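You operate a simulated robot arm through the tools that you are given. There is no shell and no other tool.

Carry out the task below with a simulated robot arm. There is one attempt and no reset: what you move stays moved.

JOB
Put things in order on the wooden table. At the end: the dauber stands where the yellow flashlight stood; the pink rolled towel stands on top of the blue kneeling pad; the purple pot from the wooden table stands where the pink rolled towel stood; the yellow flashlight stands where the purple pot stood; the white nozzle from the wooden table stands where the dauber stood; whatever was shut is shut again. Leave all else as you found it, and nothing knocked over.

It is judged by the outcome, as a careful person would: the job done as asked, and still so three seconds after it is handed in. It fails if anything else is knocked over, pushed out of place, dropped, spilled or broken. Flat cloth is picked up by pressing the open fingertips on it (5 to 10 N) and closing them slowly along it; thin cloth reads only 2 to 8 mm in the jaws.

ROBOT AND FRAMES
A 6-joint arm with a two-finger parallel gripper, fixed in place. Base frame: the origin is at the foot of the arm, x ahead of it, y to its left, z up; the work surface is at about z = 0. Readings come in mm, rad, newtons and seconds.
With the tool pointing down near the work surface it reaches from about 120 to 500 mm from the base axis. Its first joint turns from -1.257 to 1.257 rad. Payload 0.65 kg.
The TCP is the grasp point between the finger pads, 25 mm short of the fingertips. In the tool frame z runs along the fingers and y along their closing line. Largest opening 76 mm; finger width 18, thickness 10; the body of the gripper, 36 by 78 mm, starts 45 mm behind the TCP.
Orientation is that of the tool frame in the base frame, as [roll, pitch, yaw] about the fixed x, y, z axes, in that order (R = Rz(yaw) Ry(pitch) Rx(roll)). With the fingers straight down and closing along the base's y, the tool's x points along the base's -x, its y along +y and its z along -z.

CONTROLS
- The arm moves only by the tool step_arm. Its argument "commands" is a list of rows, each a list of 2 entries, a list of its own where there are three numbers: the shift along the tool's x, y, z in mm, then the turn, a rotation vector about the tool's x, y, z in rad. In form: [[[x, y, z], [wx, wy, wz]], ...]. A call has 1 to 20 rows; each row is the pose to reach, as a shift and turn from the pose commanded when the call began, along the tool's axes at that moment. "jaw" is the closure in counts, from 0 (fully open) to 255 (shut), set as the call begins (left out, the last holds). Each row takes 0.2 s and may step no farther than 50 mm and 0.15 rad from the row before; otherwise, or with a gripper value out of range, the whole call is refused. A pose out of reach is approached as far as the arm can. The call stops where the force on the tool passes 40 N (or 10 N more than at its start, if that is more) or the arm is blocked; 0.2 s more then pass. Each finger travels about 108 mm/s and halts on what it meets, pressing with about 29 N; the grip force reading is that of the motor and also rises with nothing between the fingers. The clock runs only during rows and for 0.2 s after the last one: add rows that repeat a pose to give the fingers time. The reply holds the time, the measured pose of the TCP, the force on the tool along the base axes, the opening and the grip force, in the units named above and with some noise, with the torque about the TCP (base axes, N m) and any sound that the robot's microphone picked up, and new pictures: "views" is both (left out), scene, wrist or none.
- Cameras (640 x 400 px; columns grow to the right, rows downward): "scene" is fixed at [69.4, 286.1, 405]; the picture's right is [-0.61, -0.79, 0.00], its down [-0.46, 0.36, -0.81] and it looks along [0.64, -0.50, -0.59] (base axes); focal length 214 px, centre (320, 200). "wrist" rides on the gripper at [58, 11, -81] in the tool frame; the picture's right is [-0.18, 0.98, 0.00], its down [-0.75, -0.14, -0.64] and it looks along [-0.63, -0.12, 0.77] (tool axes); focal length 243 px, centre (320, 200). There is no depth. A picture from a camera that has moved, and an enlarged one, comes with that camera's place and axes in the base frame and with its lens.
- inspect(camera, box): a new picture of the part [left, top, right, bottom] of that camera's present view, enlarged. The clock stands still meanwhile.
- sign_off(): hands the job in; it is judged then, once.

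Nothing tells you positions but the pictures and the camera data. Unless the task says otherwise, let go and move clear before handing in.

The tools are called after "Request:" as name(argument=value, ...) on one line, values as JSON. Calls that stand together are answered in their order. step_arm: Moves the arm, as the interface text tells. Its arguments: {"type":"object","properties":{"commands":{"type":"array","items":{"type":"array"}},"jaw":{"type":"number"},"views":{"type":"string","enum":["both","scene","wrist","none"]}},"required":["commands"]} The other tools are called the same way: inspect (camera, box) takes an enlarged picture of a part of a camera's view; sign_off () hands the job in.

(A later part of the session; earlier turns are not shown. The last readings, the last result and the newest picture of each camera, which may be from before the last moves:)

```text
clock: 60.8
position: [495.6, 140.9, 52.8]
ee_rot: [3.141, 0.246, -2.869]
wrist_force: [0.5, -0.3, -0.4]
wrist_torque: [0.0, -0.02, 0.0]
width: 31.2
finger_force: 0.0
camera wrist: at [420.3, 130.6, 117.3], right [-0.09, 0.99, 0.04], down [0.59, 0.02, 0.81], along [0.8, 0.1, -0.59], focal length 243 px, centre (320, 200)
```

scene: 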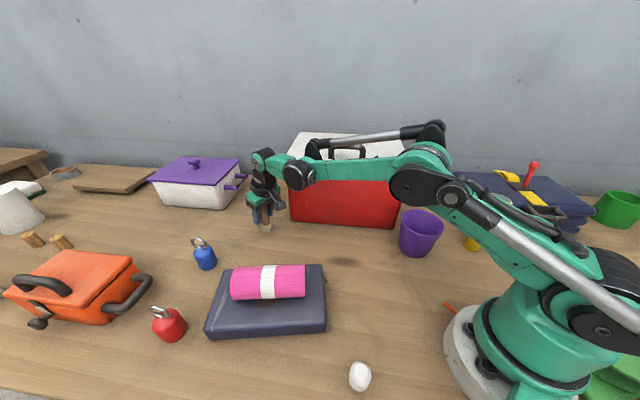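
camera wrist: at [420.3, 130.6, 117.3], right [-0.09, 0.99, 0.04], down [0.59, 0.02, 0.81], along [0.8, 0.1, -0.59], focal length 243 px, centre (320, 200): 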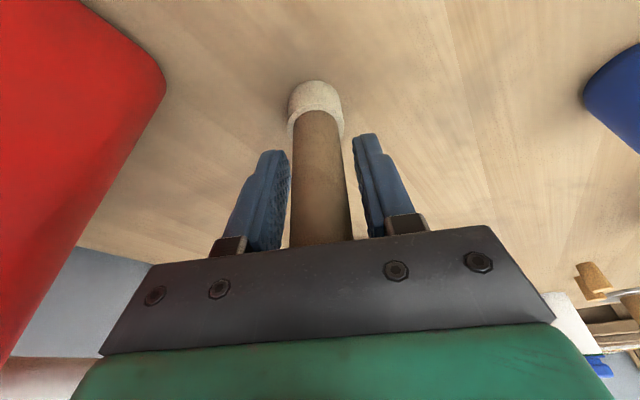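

The dauber stands free. I'll open a bit more and back out along the tool axis.

Request:
step_arm(commands=[[[0, 0, 0], [0, 0, 0]], [[0, 0, -10], [0, 0, 0]], [[0, 0, -35], [0, 0, 0]], [[0, 0, -70], [0, 0, 0]], [[5, 0, -105], [0, 0, 0]], [[20, 0, -130], [0, 0, 0]], [[20, 0, -130], [0, 0, 0]]], jaw=100)

Request:
inspect(camera="scene", box=[200, 150, 360, 260])

```text
clock: 62.4
position: [447.0, 126.1, 175.1]
ee_rot: [3.141, 0.246, -2.869]
wrist_force: [-0.1, 0.4, -0.7]
wrist_torque: [0.0, 0.0, 0.03]
width: 46.2
finger_force: 0.0
camera wrist: at [370.4, 115.3, 238.0], right [-0.09, 0.99, 0.04], down [0.59, 0.02, 0.81], along [0.8, 0.1, -0.59], focal length 243 px, centre (320, 200)
```

scene: 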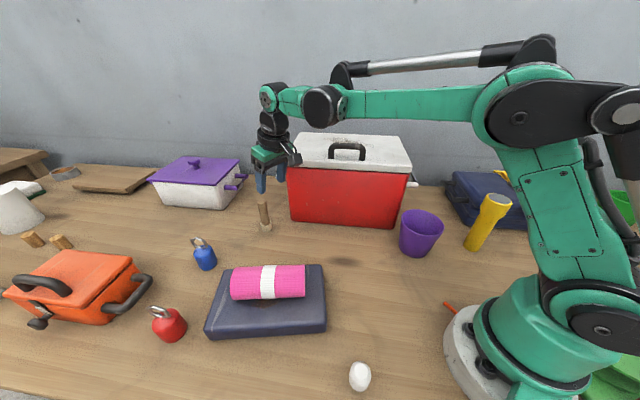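
wrist: 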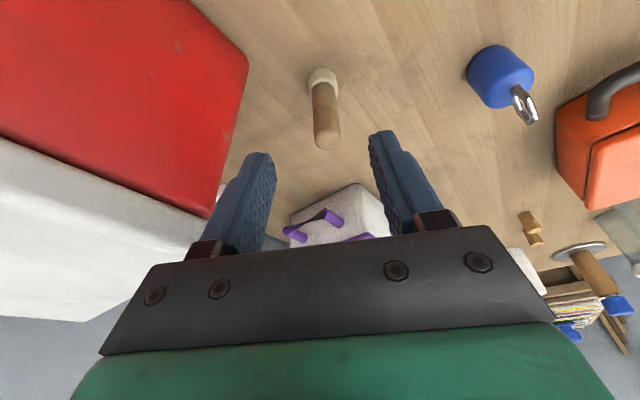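

```text
3.64 times, centred on (280, 205) of scene
camera zoom: at [69.4, 286.1, 405.0], right [-0.61, -0.79, 0.0], down [-0.46, 0.36, -0.81], along [0.64, -0.5, -0.59], focal length 780 px, centre (466, 182)
```

zoom: 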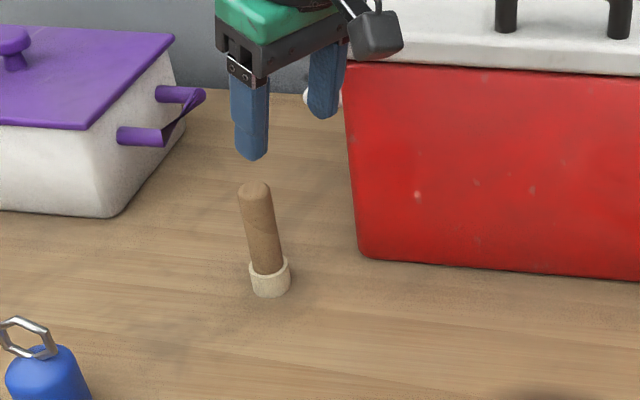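

The dauber stands upright at the flashlight's old spot. Now the nozzle: I'll back off, bring the tool vertical and travel over toward it.

Request:
step_arm(commands=[[[31.6, 9.9, -19.5], [0, 0.0615, 0]], [[63.2, 19.8, -39], [0, 0.123, 0]], [[94.8, 29.7, -58.6], [0, 0.1845, 0]], [[126.4, 39.6, -78.1], [0, 0.246, 0]], [[126.4, 39.6, -78.1], [0, 0.246, 0]]], jaw=60, views="none")

```text
clock: 63.6
position: [298.6, 126.3, 216.1]
ee_rot: [3.14, 0.0, -2.87]
wrist_force: [0.3, -0.8, -0.4]
wrist_torque: [-0.03, 0.02, 0.01]
width: 58.2
finger_force: 0.0
```

Request:
step_arm(commands=[[[27.6, 16.6, 2], [0, 0, -0.125]], [[55.3, 33.3, 5], [0, 0, -0.25]], [[83, 50, 8], [0, 0, -0.375]], [[110.6, 66.6, 11], [0, 0, -0.5]], [[138.2, 83.2, 14], [0, 0, -0.625]], [[165.9, 99.9, 16], [0, 0, -0.748]], [[165.9, 99.9, 16], [0, 0, -0.748]]], jaw=60)

```text
clock: 65.2
position: [111.4, 178.7, 203.4]
ee_rot: [-3.139, -0.001, -2.118]
wrist_force: [-0.1, -0.1, 0.4]
wrist_torque: [-0.02, 0.0, -0.01]
width: 58.0
finger_force: 0.0
camera wrist: at [71.3, 135.1, 284.6], right [-0.74, 0.67, 0.0], down [0.51, 0.57, 0.64], along [0.43, 0.48, -0.77], focal length 243 px, centre (320, 200)
```

scene: 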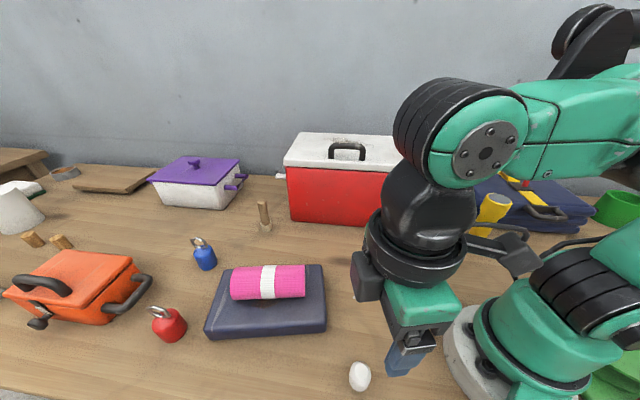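
wrist: 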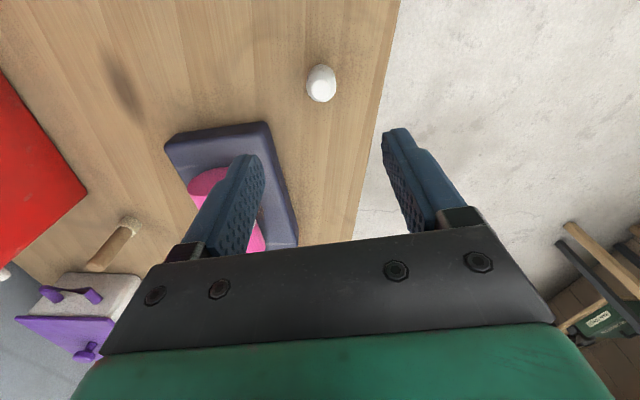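

Request:
inspect(camera="wrist", box=[270, 40, 370, 120])

Request:
inspect(camera="scene", box=[330, 345, 390, 400])

```text
5.00 times, centred on (320, 80) of wrist
camera zoom: at [71.3, 135.1, 284.6], right [-0.74, 0.67, 0.0], down [0.51, 0.57, 0.64], along [0.43, 0.48, -0.77], focal length 1213 px, centre (320, 800)
```

zoom: 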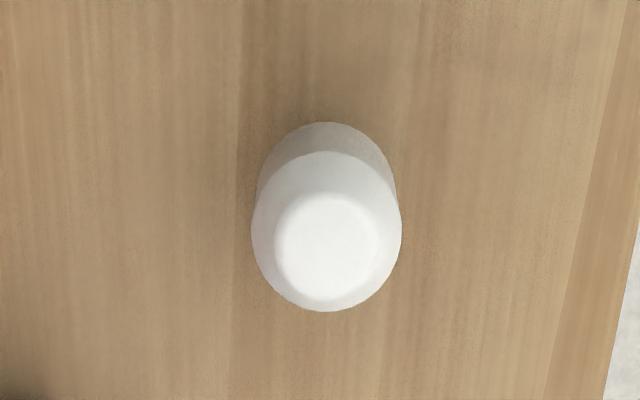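

```text
7.27 times, centred on (360, 372) of scene
camera zoom: at [69.4, 286.1, 405.0], right [-0.61, -0.79, 0.0], down [-0.46, 0.36, -0.81], along [0.64, -0.5, -0.59], focal length 1560 px, centre (29, -1054)
```

zoom: 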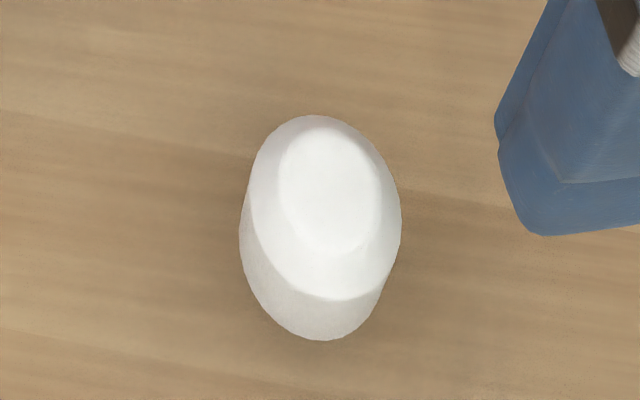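

The nozzle is a short white cone-topped cylinder about 29 mm wide and 34 mm tall, at about (116, 186). I'll move over it and come down partway to re-measure.

Request:
step_arm(commands=[[[-4, 0.7, 35], [0, 0, 0]], [[-8.4, 1.3, 70], [0, 0, 0]], [[-8.4, 1.3, 100], [0, 0, 0]], [[-8.4, 1.3, 100], [0, 0, 0]]], jaw=60, views="wrist")

Request:
inspect(camera="wrist", box=[240, 40, 400, 170])

```text
clock: 66.2
position: [116.3, 185.2, 102.9]
ee_rot: [-3.14, 0.002, -2.121]
wrist_force: [1.1, 0.5, 0.2]
wrist_torque: [0.01, 0.0, 0.01]
width: 58.0
finger_force: 0.1
camera wrist: at [76.7, 139.7, 183.9], right [-0.74, 0.67, 0.0], down [0.51, 0.57, 0.64], along [0.43, 0.48, -0.77], focal length 243 px, centre (320, 200)
```

wrist: 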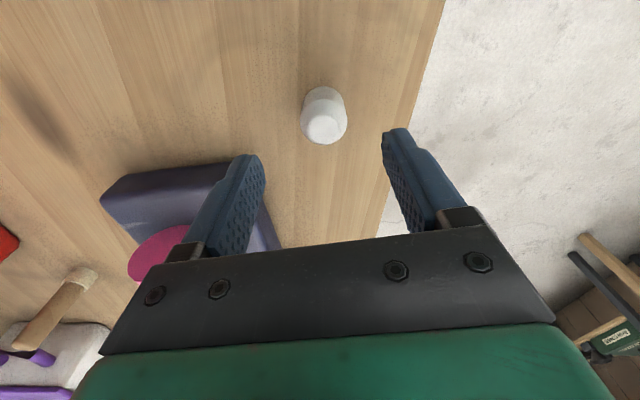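

```text
3.08 times, centred on (320, 105) of wrist
camera zoom: at [76.7, 139.7, 183.9], right [-0.74, 0.67, 0.0], down [0.51, 0.57, 0.64], along [0.43, 0.48, -0.77], focal length 746 px, centre (320, 492)
```

zoom: 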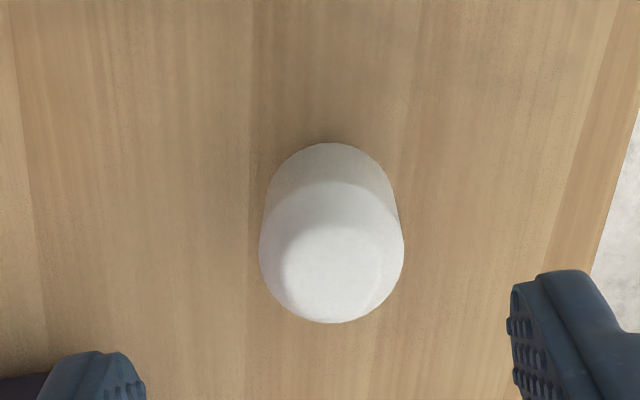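

The nozzle is about 5 mm farther out and 3 mm to the right of the tool axis. I'll correct for that and descend so the fingers straddle it low.

Request:
step_arm(commands=[[[-4.8, 2.7, 20], [0, 0, 0]], [[-4.8, 2.7, 45], [0, 0, 0]], [[-4.8, 2.7, 63], [0, 0, 0]], [[-4.8, 2.7, 73], [0, 0, 0]], [[-4.8, 2.7, 73], [0, 0, 0]]], jaw=60)

```text
clock: 67.4
position: [117.1, 191.6, 28.3]
ee_rot: [-3.138, -0.001, -2.12]
wrist_force: [-0.5, 0.2, -0.3]
wrist_torque: [0.02, 0.03, -0.02]
width: 58.2
finger_force: 0.1
camera wrist: at [77.7, 147.4, 109.8], right [-0.74, 0.67, 0.0], down [0.51, 0.57, 0.64], along [0.43, 0.48, -0.77], focal length 243 px, centre (320, 200)
```

scene: 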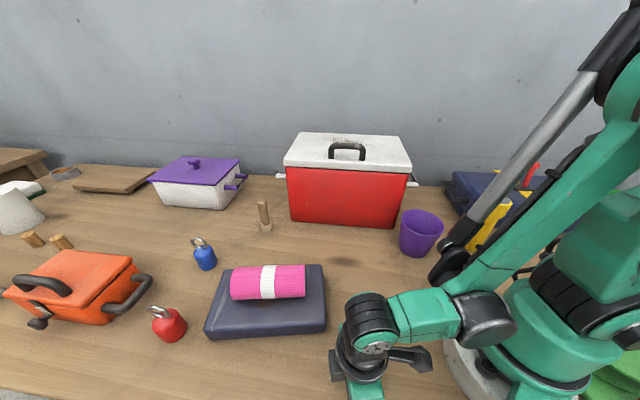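
wrist: 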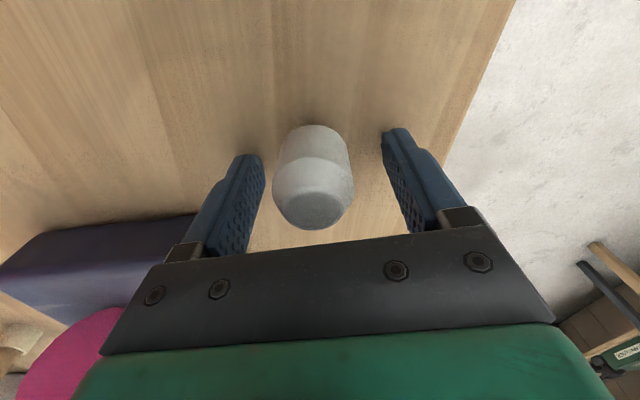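

The nozzle is between the fingers. I'll nudge to centre it and then close.

Request:
step_arm(commands=[[[-2.5, -2.2, 0], [0, 0, 0]], [[-2.5, -2.2, 0], [0, 0, 0]]], jaw=60, views="none")

Request:
step_arm(commands=[[[0, 0, 0], [0, 0, 0]], [[0, 0, 0], [0, 0, 0]], [[0, 0, 0], [0, 0, 0]], [[0, 0, 0], [0, 0, 0]]], jaw=255)

```text
clock: 68.0
position: [120.3, 193.7, 28.7]
ee_rot: [-3.139, 0.001, -2.122]
wrist_force: [0.2, -0.6, 0.7]
wrist_torque: [0.01, -0.01, 0.01]
width: 58.2
finger_force: 0.1
```

```text
clock: 69.0
position: [120.6, 193.5, 29.1]
ee_rot: [-3.139, 0.0, -2.121]
wrist_force: [-0.9, 0.1, 0.3]
wrist_torque: [0.03, -0.01, -0.03]
width: 25.8
finger_force: 29.3
camera wrist: at [80.6, 149.1, 109.3], right [-0.74, 0.67, 0.0], down [0.51, 0.57, 0.64], along [0.43, 0.48, -0.77], focal length 243 px, centre (320, 200)
```

scene: 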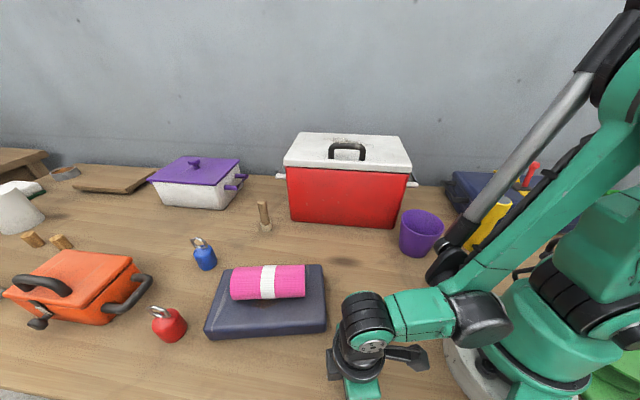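
wrist: 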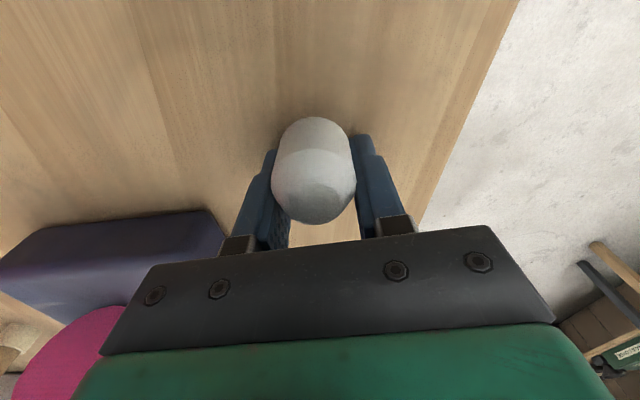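

The jaws stopped at 25.8 mm. I'll look closely at how the nozzle sits in the fingers.

Request:
inspect(camera="wrist", box=[220, 90, 420, 260])

Request:
inspect(camera="scene", box=[300, 330, 420, 400])

```text
2.35 times, centred on (320, 175) of wrist
camera zoom: at [80.6, 149.1, 109.3], right [-0.74, 0.67, 0.0], down [0.51, 0.57, 0.64], along [0.43, 0.48, -0.77], focal length 571 px, centre (320, 259)
```

zoom: 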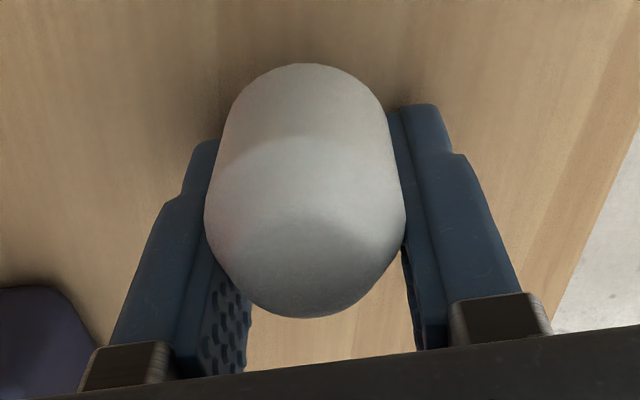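

```text
5.33 times, centred on (360, 365) of scene
camera zoom: at [69.4, 286.1, 405.0], right [-0.61, -0.79, 0.0], down [-0.46, 0.36, -0.81], along [0.64, -0.5, -0.59], focal length 1144 px, centre (107, -680)
```

zoom: 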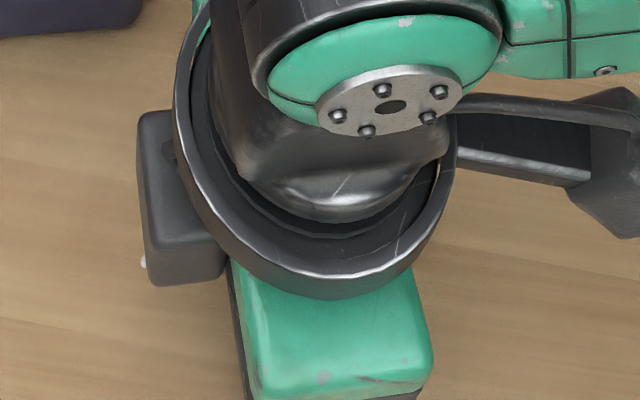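

The nozzle seems held, though its shape is somewhat bulged. I'll lift gently and check that it stays in place.

Request:
step_arm(commands=[[[0, 0, -5], [0, 0, 0]], [[0, 0, -20], [0, 0, 0]], [[0, 0, -40], [0, 0, 0]], [[0, 0, -40], [0, 0, 0]]], jaw=255)

Request:
inspect(camera="wrist", box=[220, 90, 420, 260])

```text
clock: 70.0
position: [120.0, 192.8, 69.4]
ee_rot: [-3.14, 0.001, -2.12]
wrist_force: [-0.7, 0.9, -0.4]
wrist_torque: [-0.01, 0.0, -0.04]
width: 26.4
finger_force: 29.0
camera wrist: at [80.8, 149.2, 149.7], right [-0.74, 0.67, 0.0], down [0.51, 0.57, 0.64], along [0.43, 0.48, -0.77], focal length 243 px, centre (320, 200)
```

scene: 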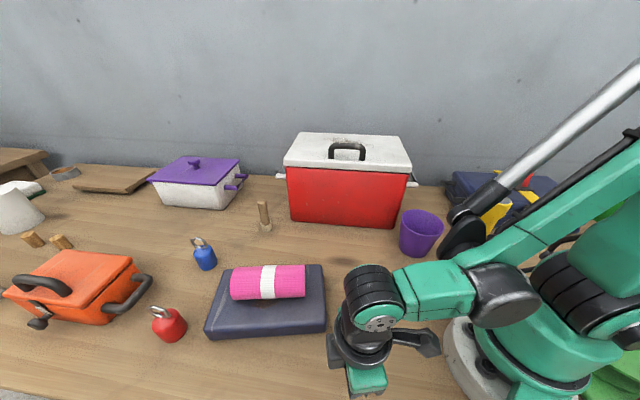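
wrist: 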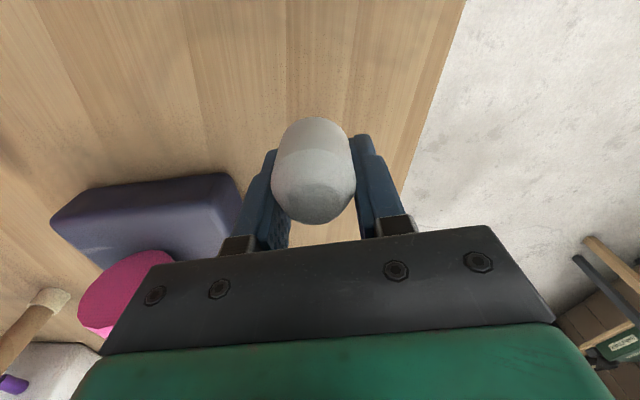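

```text
2.35 times, centred on (320, 175) of wrist
camera zoom: at [80.8, 149.2, 149.7], right [-0.74, 0.67, 0.0], down [0.51, 0.57, 0.64], along [0.43, 0.48, -0.77], focal length 571 px, centre (320, 259)
```

zoom: 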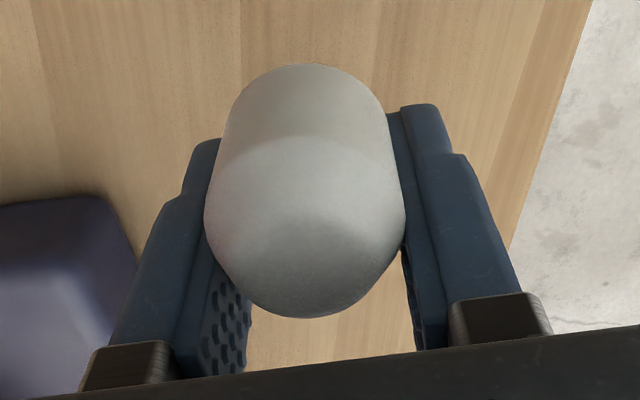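

The nozzle is held securely. I'll raise it, carry it over the near side of the pad to the dauber's old spot and turn the gripper to face outward there.

Request:
step_arm(commands=[[[0, 0, -40], [0, 0, 0]], [[0, 0, -80], [0, 0, 0]], [[-2.8, -37, -80], [0, 0, 0.109]], [[-5.6, -74, -80], [0, 0, 0.218]], [[-8.4, -111, -80], [0, 0, 0.327]], [[-11.2, -148, -80], [0, 0, 0.436]], [[-14, -185, -80], [0, 0, 0.546]], [[-16.8, -222, -80], [0, 0, 0.655]], [[-19.6, -259, -80], [0, 0, 0.764]], [[-22.4, -296.2, -80], [0, 0, 0.873]], [[-22.4, -296.2, -80], [0, 0, 0.873]], [[-22.4, -296.2, -80], [0, 0, 0.873]]], jaw=255)

Request:
inspect(camera="scene", box=[240, 110, 440, 260])

```text
clock: 72.6
position: [387.2, 58.2, 150.7]
ee_rot: [3.141, 0.002, -2.995]
wrist_force: [0.4, 0.5, -0.5]
wrist_torque: [0.0, -0.04, -0.04]
width: 25.6
finger_force: 28.7
camera wrist: at [328.6, 59.9, 231.3], right [0.04, 1.0, 0.0], down [0.76, -0.03, 0.64], along [0.64, -0.02, -0.77], focal length 243 px, centre (320, 200)
```

scene: 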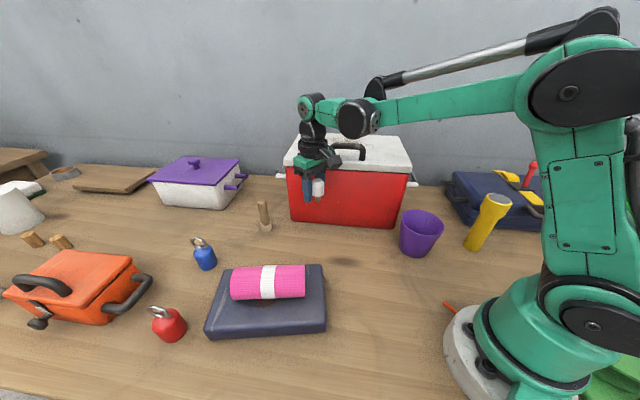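
wrist: 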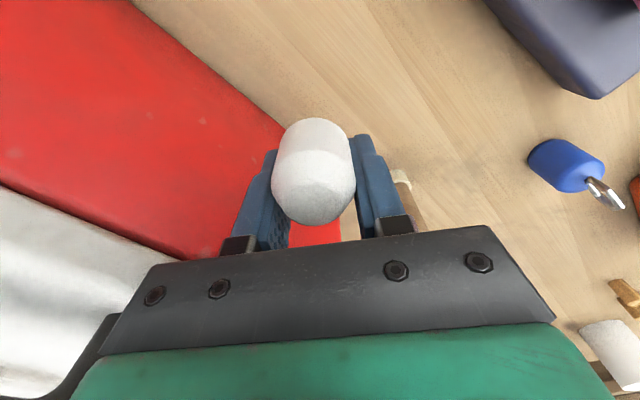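

```text
2.67 times, centred on (340, 185) of scene
camera zoom: at [69.5, 286.1, 405.0], right [-0.61, -0.79, 0.0], down [-0.46, 0.36, -0.81], along [0.64, -0.5, -0.59], focal length 572 px, centre (267, 240)
```

zoom: 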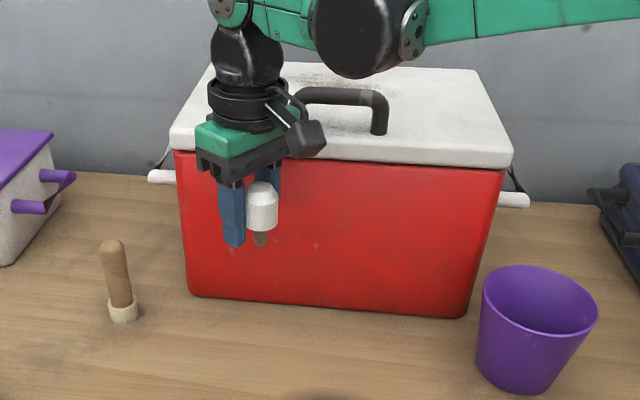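

Request:
inspect(camera="scene", box=[295, 160, 345, 210])

Request:
inspect(camera="wrist", box=[230, 90, 420, 260])

```text
8.00 times, centred on (320, 185) of scene
camera zoom: at [69.5, 286.1, 405.0], right [-0.61, -0.79, 0.0], down [-0.46, 0.36, -0.81], along [0.64, -0.5, -0.59], focal length 1716 px, centre (320, 320)
```

zoom: 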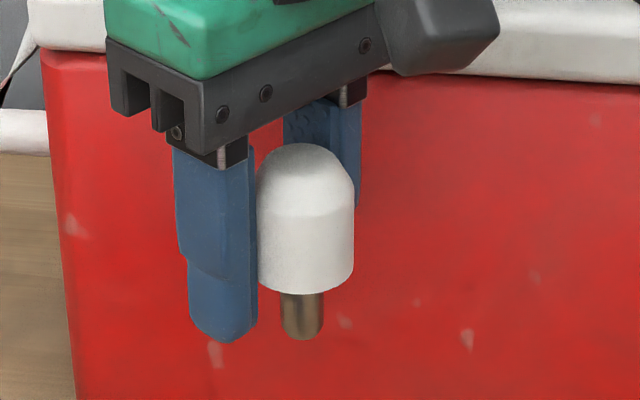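

```text
2.35 times, centred on (325, 175) of wrist
camera zoom: at [328.6, 59.9, 231.3], right [0.04, 1.0, 0.0], down [0.76, -0.03, 0.64], along [0.64, -0.02, -0.77], focal length 571 px, centre (308, 259)
```

zoom: 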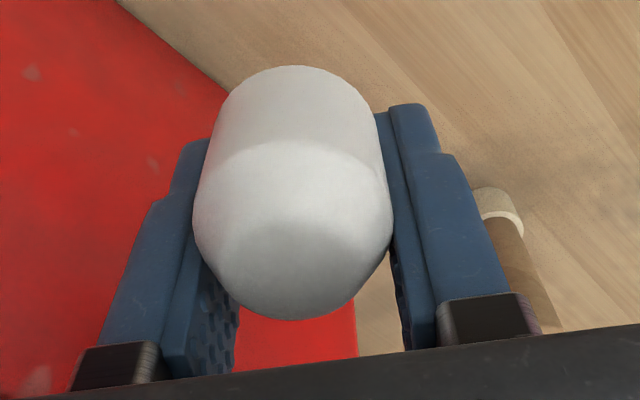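

The nozzle turns out to have a white body on a short brass stem. It hangs vertical, held about 14 mm toward the robot from the tool centre. I'll correct for that so the stem lands on the dauber's old spot (382, 57), and descend partway.

Request:
step_arm(commands=[[[-4, 0, 20], [0, 0, 0]], [[-8.8, -0.5, 45], [0, 0, 0]], [[-8.8, -0.5, 70], [0, 0, 0]], [[-8.8, -0.5, 70], [0, 0, 0]]], jaw=255)

Request:
inspect(camera="scene", box=[280, 130, 380, 250])

```text
clock: 73.6
position: [396.6, 59.0, 80.9]
ee_rot: [3.141, 0.002, -2.993]
wrist_force: [0.7, -0.6, -0.4]
wrist_torque: [0.0, 0.02, 0.03]
width: 25.8
finger_force: 29.0
camera wrist: at [336.6, 59.7, 160.4], right [0.04, 1.0, 0.0], down [0.76, -0.03, 0.64], along [0.64, -0.02, -0.77], focal length 243 px, centre (320, 200)
```

scene: 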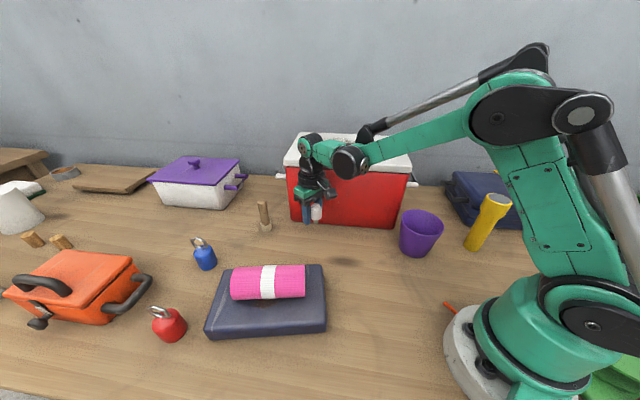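
wrist: 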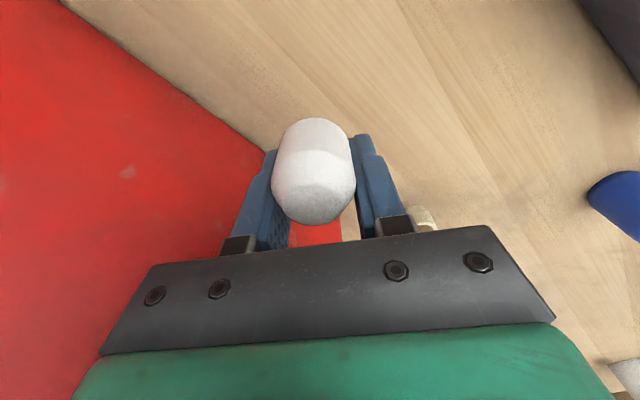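

```text
3.33 times, centred on (330, 190) of scene
camera zoom: at [69.4, 286.1, 405.0], right [-0.61, -0.79, 0.0], down [-0.46, 0.36, -0.81], along [0.64, -0.5, -0.59], focal length 715 px, centre (287, 233)
```

zoom: 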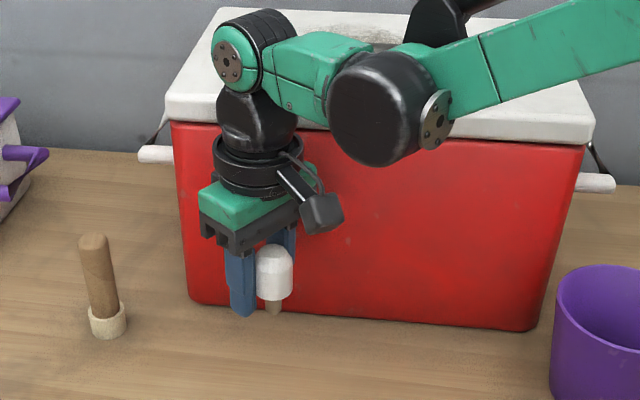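

The wrist would pass within a few millimetres of the cooler lid if I set it down like this. I'll back away instead, stand the nozzle on a free spot near (280, 25), re-grip it with the tool tilted away from the cooler, and then place it.

Request:
step_arm(commands=[[[5, 0, -15], [0, 0, 0]], [[35, -5, -20], [0, 0, 0]], [[65, -10, -20], [0, 0, 0]], [[90, -14, -20], [0, 0, 0]], [[106.2, -16.5, -20], [0, 0, 0]], [[106.2, -16.5, 0], [0, 0, 0]], [[106.2, -16.5, 30], [0, 0, 0]], [[106.2, -16.5, 44], [0, 0, 0]], [[106.2, -16.5, 44], [0, 0, 0]]], jaw=255)

Request:
inspect(camera="scene", box=[310, 170, 430, 280])

```text
clock: 75.6
position: [293.0, 26.4, 35.2]
ee_rot: [3.141, 0.002, -2.995]
wrist_force: [-0.6, -0.1, -0.7]
wrist_torque: [-0.04, 0.0, 0.0]
width: 26.2
finger_force: 28.9
camera wrist: at [233.7, 27.9, 115.7], right [0.04, 1.0, 0.0], down [0.76, -0.03, 0.64], along [0.64, -0.02, -0.77], focal length 243 px, centre (320, 200)
```

scene: 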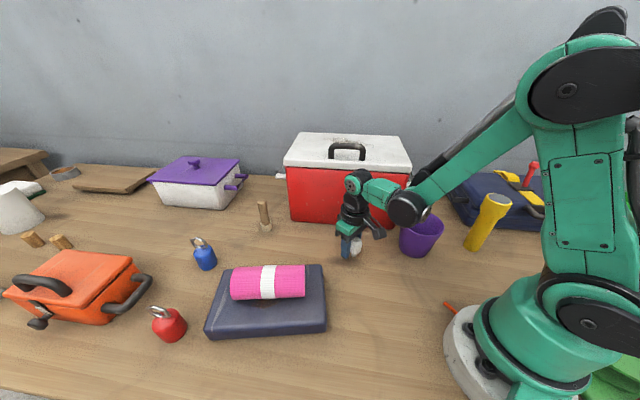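
wrist: 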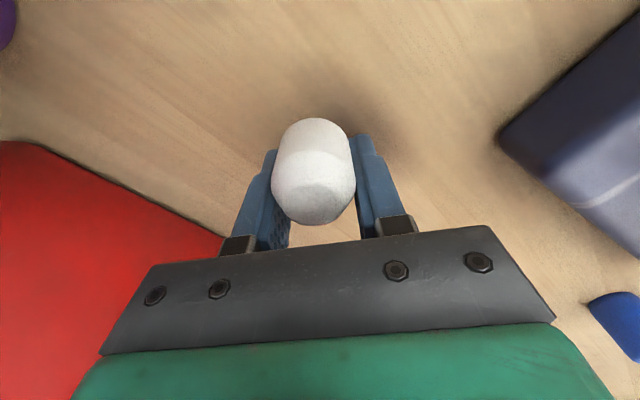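

```text
3.64 times, centred on (370, 225) of scene
camera zoom: at [69.4, 286.1, 405.0], right [-0.61, -0.79, 0.0], down [-0.46, 0.36, -0.81], along [0.64, -0.5, -0.59], focal length 780 px, centre (138, 109)
```

zoom: 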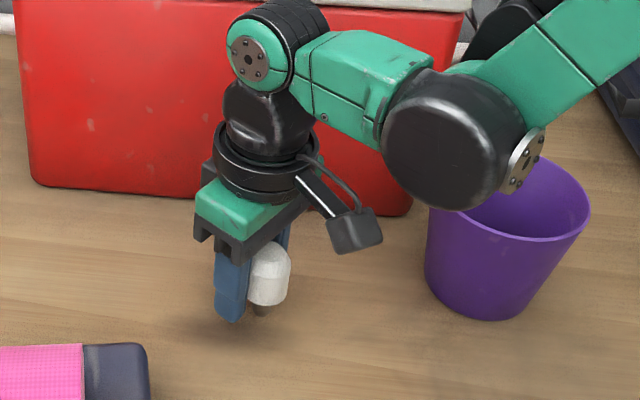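

The nozzle is just above the free spot. I'll feel down for contact.

Request:
step_arm(commands=[[[0, 0, 1.5], [0, 0, 0]], [[0, 0, 3], [0, 0, 0]], [[0, 0, 3], [0, 0, 0]]], jaw=255, views="none")

Request:
step_arm(commands=[[[0, 0, 1], [0, 0, 0]], [[0, 0, 1], [0, 0, 0]]], jaw=255, views="none")

Request:
step_arm(commands=[[[0, 0, 1], [0, 0, 0]], [[0, 0, 1], [0, 0, 0]]], jaw=255, views="none")

```text
clock: 76.4
position: [291.8, 27.1, 32.7]
ee_rot: [-3.14, 0.002, -2.994]
wrist_force: [0.0, -0.3, -0.4]
wrist_torque: [-0.01, 0.02, -0.01]
width: 25.8
finger_force: 28.5
```

```text
clock: 77.0
position: [291.3, 27.4, 31.1]
ee_rot: [-3.142, 0.003, -2.995]
wrist_force: [-0.5, 0.2, -1.2]
wrist_torque: [0.03, 0.0, 0.02]
width: 26.0
finger_force: 29.1
```

```text
clock: 77.6
position: [292.1, 25.6, 30.4]
ee_rot: [-3.14, 0.001, -2.994]
wrist_force: [-0.2, -0.1, -0.7]
wrist_torque: [-0.01, -0.04, -0.01]
width: 26.0
finger_force: 28.9
```

Request:
step_arm(commands=[[[0, 0, 0.8], [0, 0, 0]], [[0, 0, 0.8], [0, 0, 0]]], jaw=255, views="none")

Request:
step_arm(commands=[[[0, 0, 0.8], [0, 0, 0]], [[0, 0, 0.8], [0, 0, 0]]], jaw=255, views="none")

```text
clock: 78.2
position: [290.7, 26.2, 28.6]
ee_rot: [3.141, 0.003, -2.993]
wrist_force: [0.1, 0.4, 0.1]
wrist_torque: [0.03, 0.03, 0.01]
width: 25.9
finger_force: 29.0
```

```text
clock: 78.8
position: [291.6, 25.3, 28.4]
ee_rot: [3.141, 0.002, -2.994]
wrist_force: [-0.9, 1.5, 21.1]
wrist_torque: [0.0, 0.29, -0.03]
width: 25.8
finger_force: 29.4
```

Contact at 21 N, and the torque confirms the stem is about 13 mm toward the robot. I'll ease off and release gently.

Request:
step_arm(commands=[[[0, 0, -0.6], [0, 0, 0]], [[0, 0, -0.6], [0, 0, 0]]], jaw=255, views="none")

Request:
step_arm(commands=[[[0, 0, 0], [0, 0, 0]], [[0, 0, 0], [0, 0, 0]], [[0, 0, 0], [0, 0, 0]]], jaw=145)

```text
clock: 79.4
position: [291.7, 25.4, 29.0]
ee_rot: [-3.141, 0.001, -2.995]
wrist_force: [-0.1, 0.2, -0.4]
wrist_torque: [0.01, -0.04, 0.0]
width: 25.6
finger_force: 29.1
```

```text
clock: 80.2
position: [292.0, 25.8, 28.7]
ee_rot: [3.141, 0.002, -2.995]
wrist_force: [0.1, 0.0, -0.7]
wrist_torque: [0.0, -0.03, -0.02]
width: 32.5
finger_force: 0.0
camera wrist: at [232.6, 28.0, 109.6], right [0.04, 1.0, 0.0], down [0.76, -0.03, 0.64], along [0.64, -0.02, -0.77], focal length 243 px, centre (320, 200)
```

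scene: 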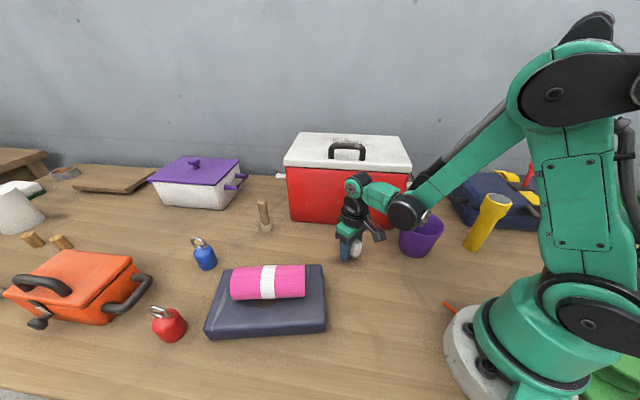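
wrist: 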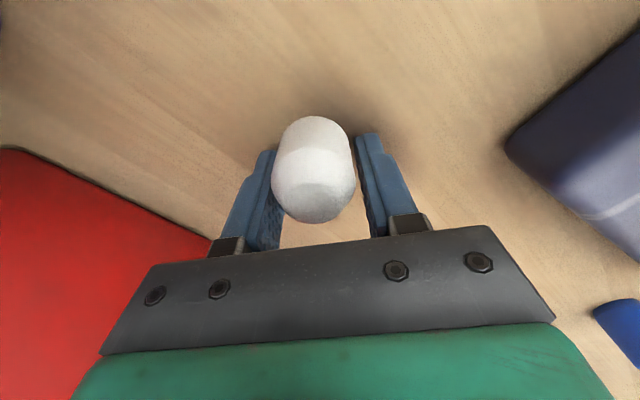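

The nozzle stands free on the table. I'll open, rise clear, tilt the tool outward and hover for a centred re-grip.

Request:
step_arm(commands=[[[0, 0, 0], [0, 0, 0]], [[0, 0, 0], [0, 0, 0]], [[0, 0, -30], [0, 0, 0]], [[0, 0, -65], [0, 0, 0]], [[0, 0, -90], [0, 0, 0]], [[15, 0, -85], [0, -0.125, 0]], [[31.8, 0, -80], [0, -0.25, 0]], [[31.8, 0, -80], [0, -0.25, 0]]], jaw=65)

Request:
inspect(camera="wrist", box=[240, 20, 400, 170])

Request:
inspect(camera="scene", box=[310, 200, 410, 280])

```text
clock: 82.0
position: [258.2, 20.2, 112.3]
ee_rot: [3.14, 0.253, -2.995]
wrist_force: [-0.1, 0.3, -0.5]
wrist_torque: [0.01, 0.0, 0.01]
width: 56.5
finger_force: 0.1
camera wrist: at [181.7, 18.4, 174.0], right [0.03, 1.0, 0.05], down [0.58, -0.06, 0.81], along [0.81, 0.0, -0.58], focal length 243 px, centre (320, 200)
```

scene: 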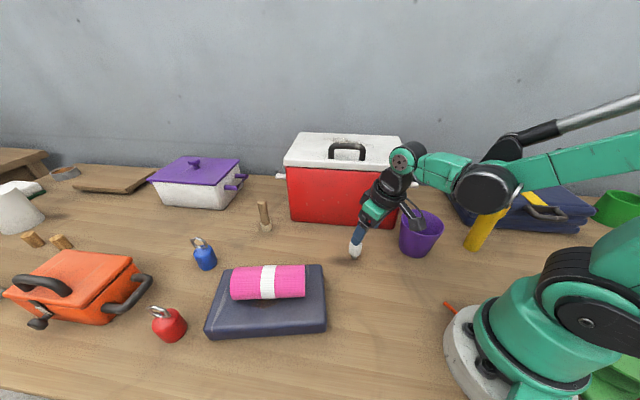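
wrist: 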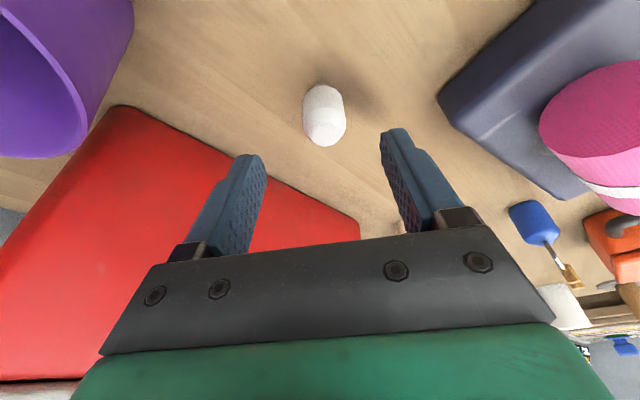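

```text
2.67 times, centred on (320, 95) of wrist
camera zoom: at [181.7, 18.4, 174.0], right [0.03, 1.0, 0.05], down [0.58, -0.06, 0.81], along [0.81, 0.0, -0.58], focal length 647 px, centre (320, 480)
```

zoom: 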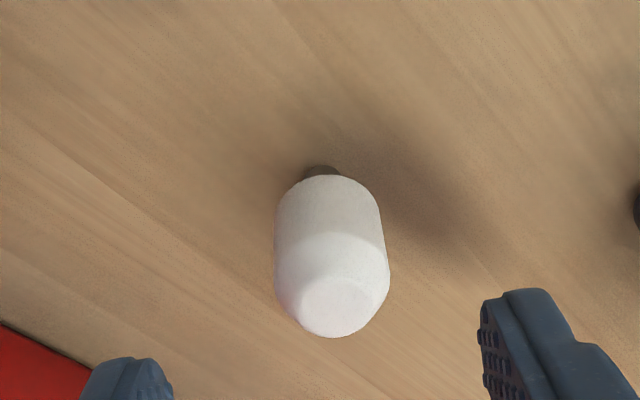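

```text
5.00 times, centred on (360, 240) of scene
camera zoom: at [69.4, 286.1, 405.0], right [-0.61, -0.79, 0.0], down [-0.46, 0.36, -0.81], along [0.64, -0.5, -0.59], focal length 1072 px, centre (120, 0)
```

zoom: 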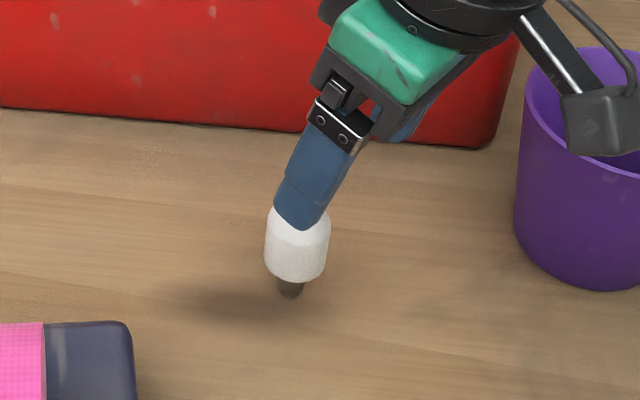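

The nozzle stands upright at about (280, 24.5). I'll slide down along the tilted tool axis to straddle its white body.

Request:
step_arm(commands=[[[-0.3, 1.8, 28], [0, 0, 0]], [[-0.6, 1.8, 56], [0, 0, 0]], [[-0.9, 1.8, 75], [0, 0, 0]], [[-0.9, 1.8, 85], [0, 0, 0]], [[-0.9, 1.8, 85], [0, 0, 0]]], jaw=65)

Request:
inspect(camera="scene", box=[310, 180, 430, 280])

```text
clock: 83.2
position: [280.9, 24.2, 26.2]
ee_rot: [-3.139, 0.251, -2.993]
wrist_force: [-1.8, 1.1, 28.6]
wrist_torque: [0.02, 0.13, 0.01]
width: 56.6
finger_force: 0.1
camera wrist: at [203.7, 24.2, 90.2], right [0.03, 1.0, 0.05], down [0.58, -0.06, 0.81], along [0.81, 0.0, -0.58], focal length 243 px, centre (320, 200)
```

scene: 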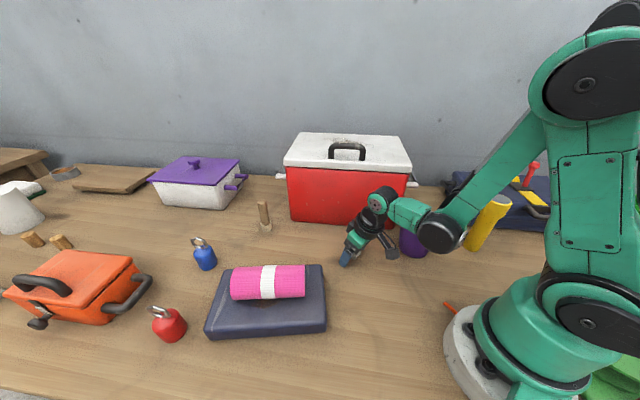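
wrist: 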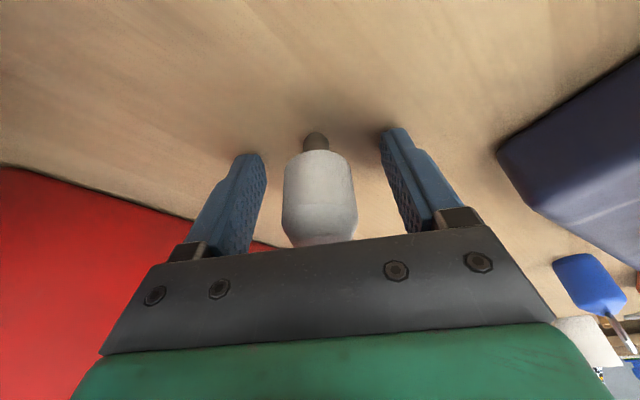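

```text
4.00 times, centred on (370, 230) of scene
camera zoom: at [69.4, 286.1, 405.0], right [-0.61, -0.79, 0.0], down [-0.46, 0.36, -0.81], along [0.64, -0.5, -0.59], focal length 858 px, centre (120, 80)
```

zoom: 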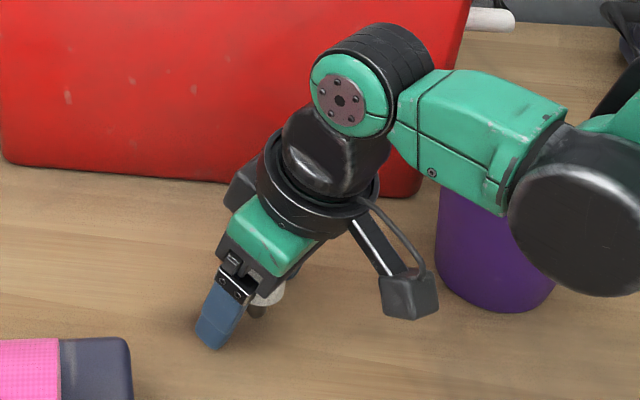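

The fingertips touched the table. I'll rise about 4.5 mm before closing.

Request:
step_arm(commands=[[[-0.6, 0, -2.2], [0, 0, 0]], [[-1.1, 0, -4.6], [0, 0, 0]], [[-1.1, 0, -4.6], [0, 0, 0]]], jaw=65, views="wrist")

```text
clock: 84.0
position: [281.1, 24.9, 32.2]
ee_rot: [-3.141, 0.252, -2.993]
wrist_force: [-0.6, 0.2, -0.5]
wrist_torque: [0.03, 0.0, 0.01]
width: 56.7
finger_force: 0.1
camera wrist: at [203.4, 23.8, 95.5], right [0.03, 1.0, 0.05], down [0.58, -0.06, 0.81], along [0.81, 0.0, -0.58], focal length 243 px, centre (320, 200)
```

wrist: 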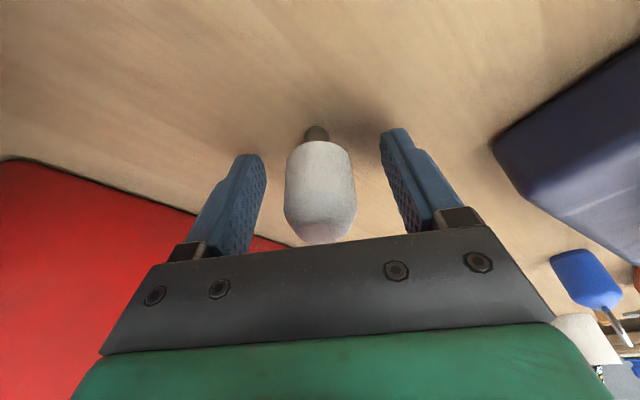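

The nozzle is centred between the fingers and clear of the table. I'll close on it.

Request:
step_arm(commands=[[[0, 0, 0], [0, 0, 0]], [[0, 0, 0], [0, 0, 0]], [[0, 0, 0], [0, 0, 0]], [[0, 0, 0], [0, 0, 0]]], jaw=255, views="wrist")

Request:
inspect(camera="wrist", box=[230, 100, 410, 250])

```text
clock: 85.0
position: [280.7, 25.4, 30.5]
ee_rot: [-3.141, 0.25, -2.993]
wrist_force: [0.3, 1.0, 0.4]
wrist_torque: [0.0, 0.03, -0.01]
width: 26.9
finger_force: 29.0
camera wrist: at [203.3, 23.9, 95.5], right [0.03, 1.0, 0.05], down [0.58, -0.06, 0.81], along [0.81, 0.0, -0.58], focal length 243 px, centre (320, 200)
```

wrist: 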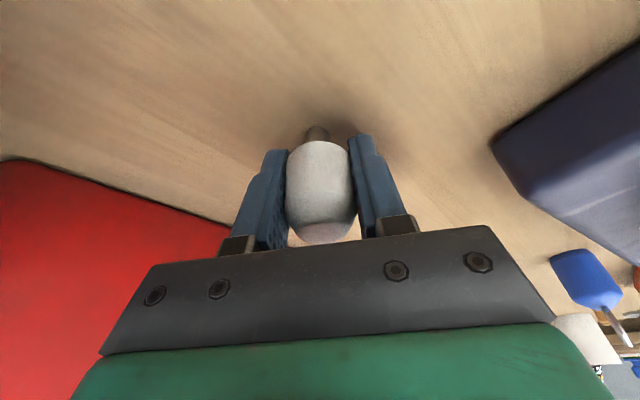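

```text
2.67 times, centred on (320, 175) of wrist
camera zoom: at [203.3, 23.9, 95.5], right [0.03, 1.0, 0.05], down [0.58, -0.06, 0.81], along [0.81, 0.0, -0.58], focal length 647 px, centre (320, 267)
```

zoom: 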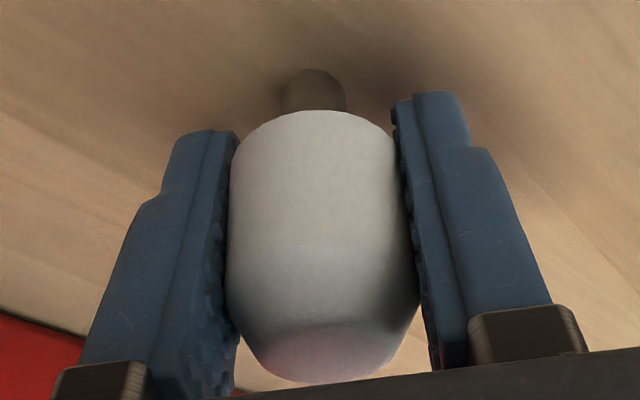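

The nozzle is now well centred in the grip at 26.9 mm. I'll lift it and carry it to above the dauber's old spot.

Request:
step_arm(commands=[[[-2.5, 0, -9.7], [0, 0, 0]], [[-11.1, 0, -43.6], [0, 0, 0]], [[-46.5, 5.8, -39.7], [0, 0, 0]], [[-80.7, 11.7, -31], [0, 0, 0]], [[-114, 16.7, -22.5], [0, 0, 0]], [[-114, 16.7, -22.5], [0, 0, 0]], [[-114, 16.7, -22.5], [0, 0, 0]]], jaw=255)

Request:
inspect(camera="scene", box=[270, 150, 390, 250])

```text
clock: 86.6
position: [381.7, 59.0, 81.4]
ee_rot: [-3.141, 0.251, -2.994]
wrist_force: [0.2, -0.7, -0.2]
wrist_torque: [-0.03, -0.01, 0.02]
width: 26.5
finger_force: 29.2
camera wrist: at [304.7, 58.8, 145.2], right [0.03, 1.0, 0.05], down [0.58, -0.06, 0.81], along [0.81, 0.0, -0.58], focal length 243 px, centre (320, 200)
```

scene: 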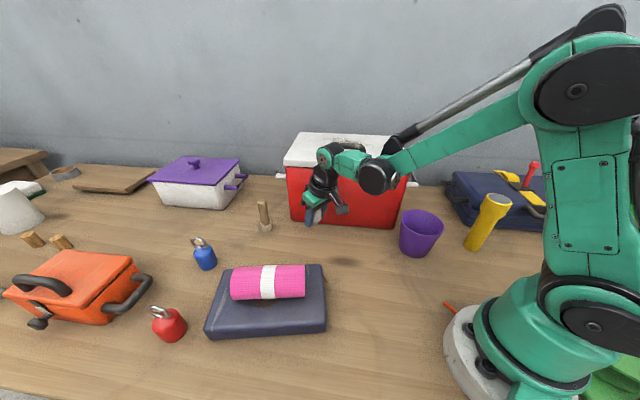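
wrist: 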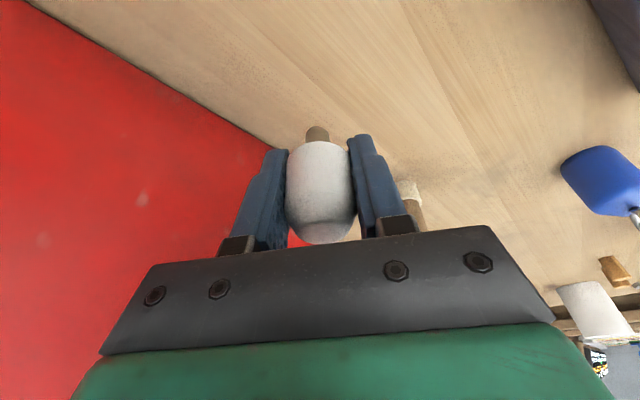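

```text
4.00 times, centred on (330, 200) of scene
camera zoom: at [69.4, 286.1, 405.0], right [-0.61, -0.79, 0.0], down [-0.46, 0.36, -0.81], along [0.64, -0.5, -0.59], focal length 858 px, centre (280, 200)
```

zoom: 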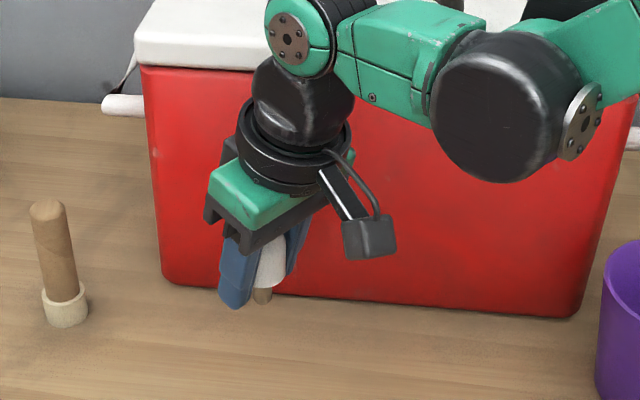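

It is above the target. I'll lower it to just above the table with a 2 mm correction.

Request:
step_arm(commands=[[[3.7, -1, 14.5], [0, 0, 0]], [[7.4, -2, 29], [0, 0, 0]], [[11, -2, 43], [0, 0, 0]], [[11, -2, 43], [0, 0, 0]]], jaw=255)

Request:
inspect(camera="scene", box=[270, 150, 390, 250])

```text
clock: 87.6
position: [383.2, 56.9, 36.2]
ee_rot: [3.141, 0.252, -2.992]
wrist_force: [-0.6, -0.1, -0.4]
wrist_torque: [0.03, -0.01, 0.01]
width: 26.5
finger_force: 29.1
camera wrist: at [304.9, 56.1, 99.9], right [0.03, 1.0, 0.05], down [0.58, -0.06, 0.81], along [0.81, 0.0, -0.58], focal length 243 px, centre (320, 200)
```

scene: 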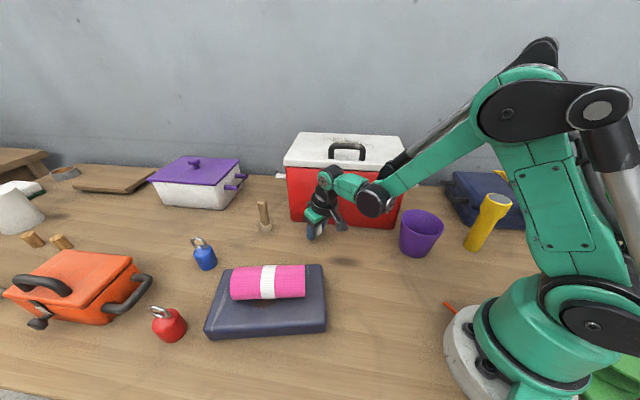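
wrist: 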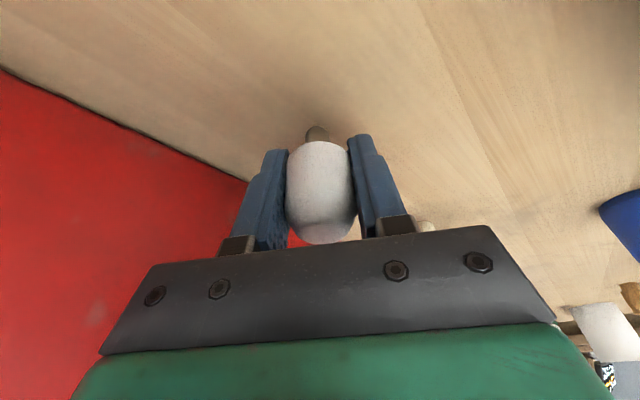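

```text
4.00 times, centred on (330, 200) of scene
camera zoom: at [69.4, 286.1, 405.0], right [-0.61, -0.79, 0.0], down [-0.46, 0.36, -0.81], along [0.64, -0.5, -0.59], focal length 858 px, centre (280, 200)
```

zoom: 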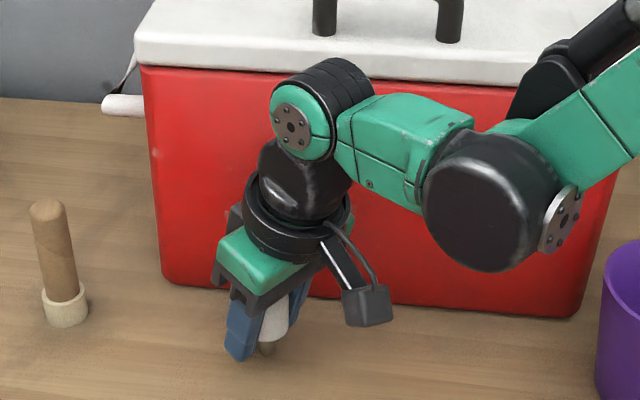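

The stem is right at the dauber's old base in the picture. I'll feel down for contact.

Request:
step_arm(commands=[[[0.4, 0, 1.5], [0, 0, 0]], [[0.7, 0, 2.9], [0, 0, 0]], [[0.7, 0, 2.9], [0, 0, 0]]], jaw=255, views="none")

Request:
step_arm(commands=[[[0.25, 0, 1], [0, 0, 0]], [[0.25, 0, 1], [0, 0, 0]]], jaw=255, views="none")

```text
clock: 88.4
position: [382.2, 58.2, 34.3]
ee_rot: [3.141, 0.25, -2.993]
wrist_force: [0.2, -0.3, -0.6]
wrist_torque: [0.0, -0.02, 0.01]
width: 26.6
finger_force: 28.9
```

```text
clock: 89.0
position: [383.2, 57.2, 33.0]
ee_rot: [3.141, 0.251, -2.994]
wrist_force: [-0.4, -0.1, -0.7]
wrist_torque: [-0.03, -0.01, 0.01]
width: 26.5
finger_force: 29.0
```

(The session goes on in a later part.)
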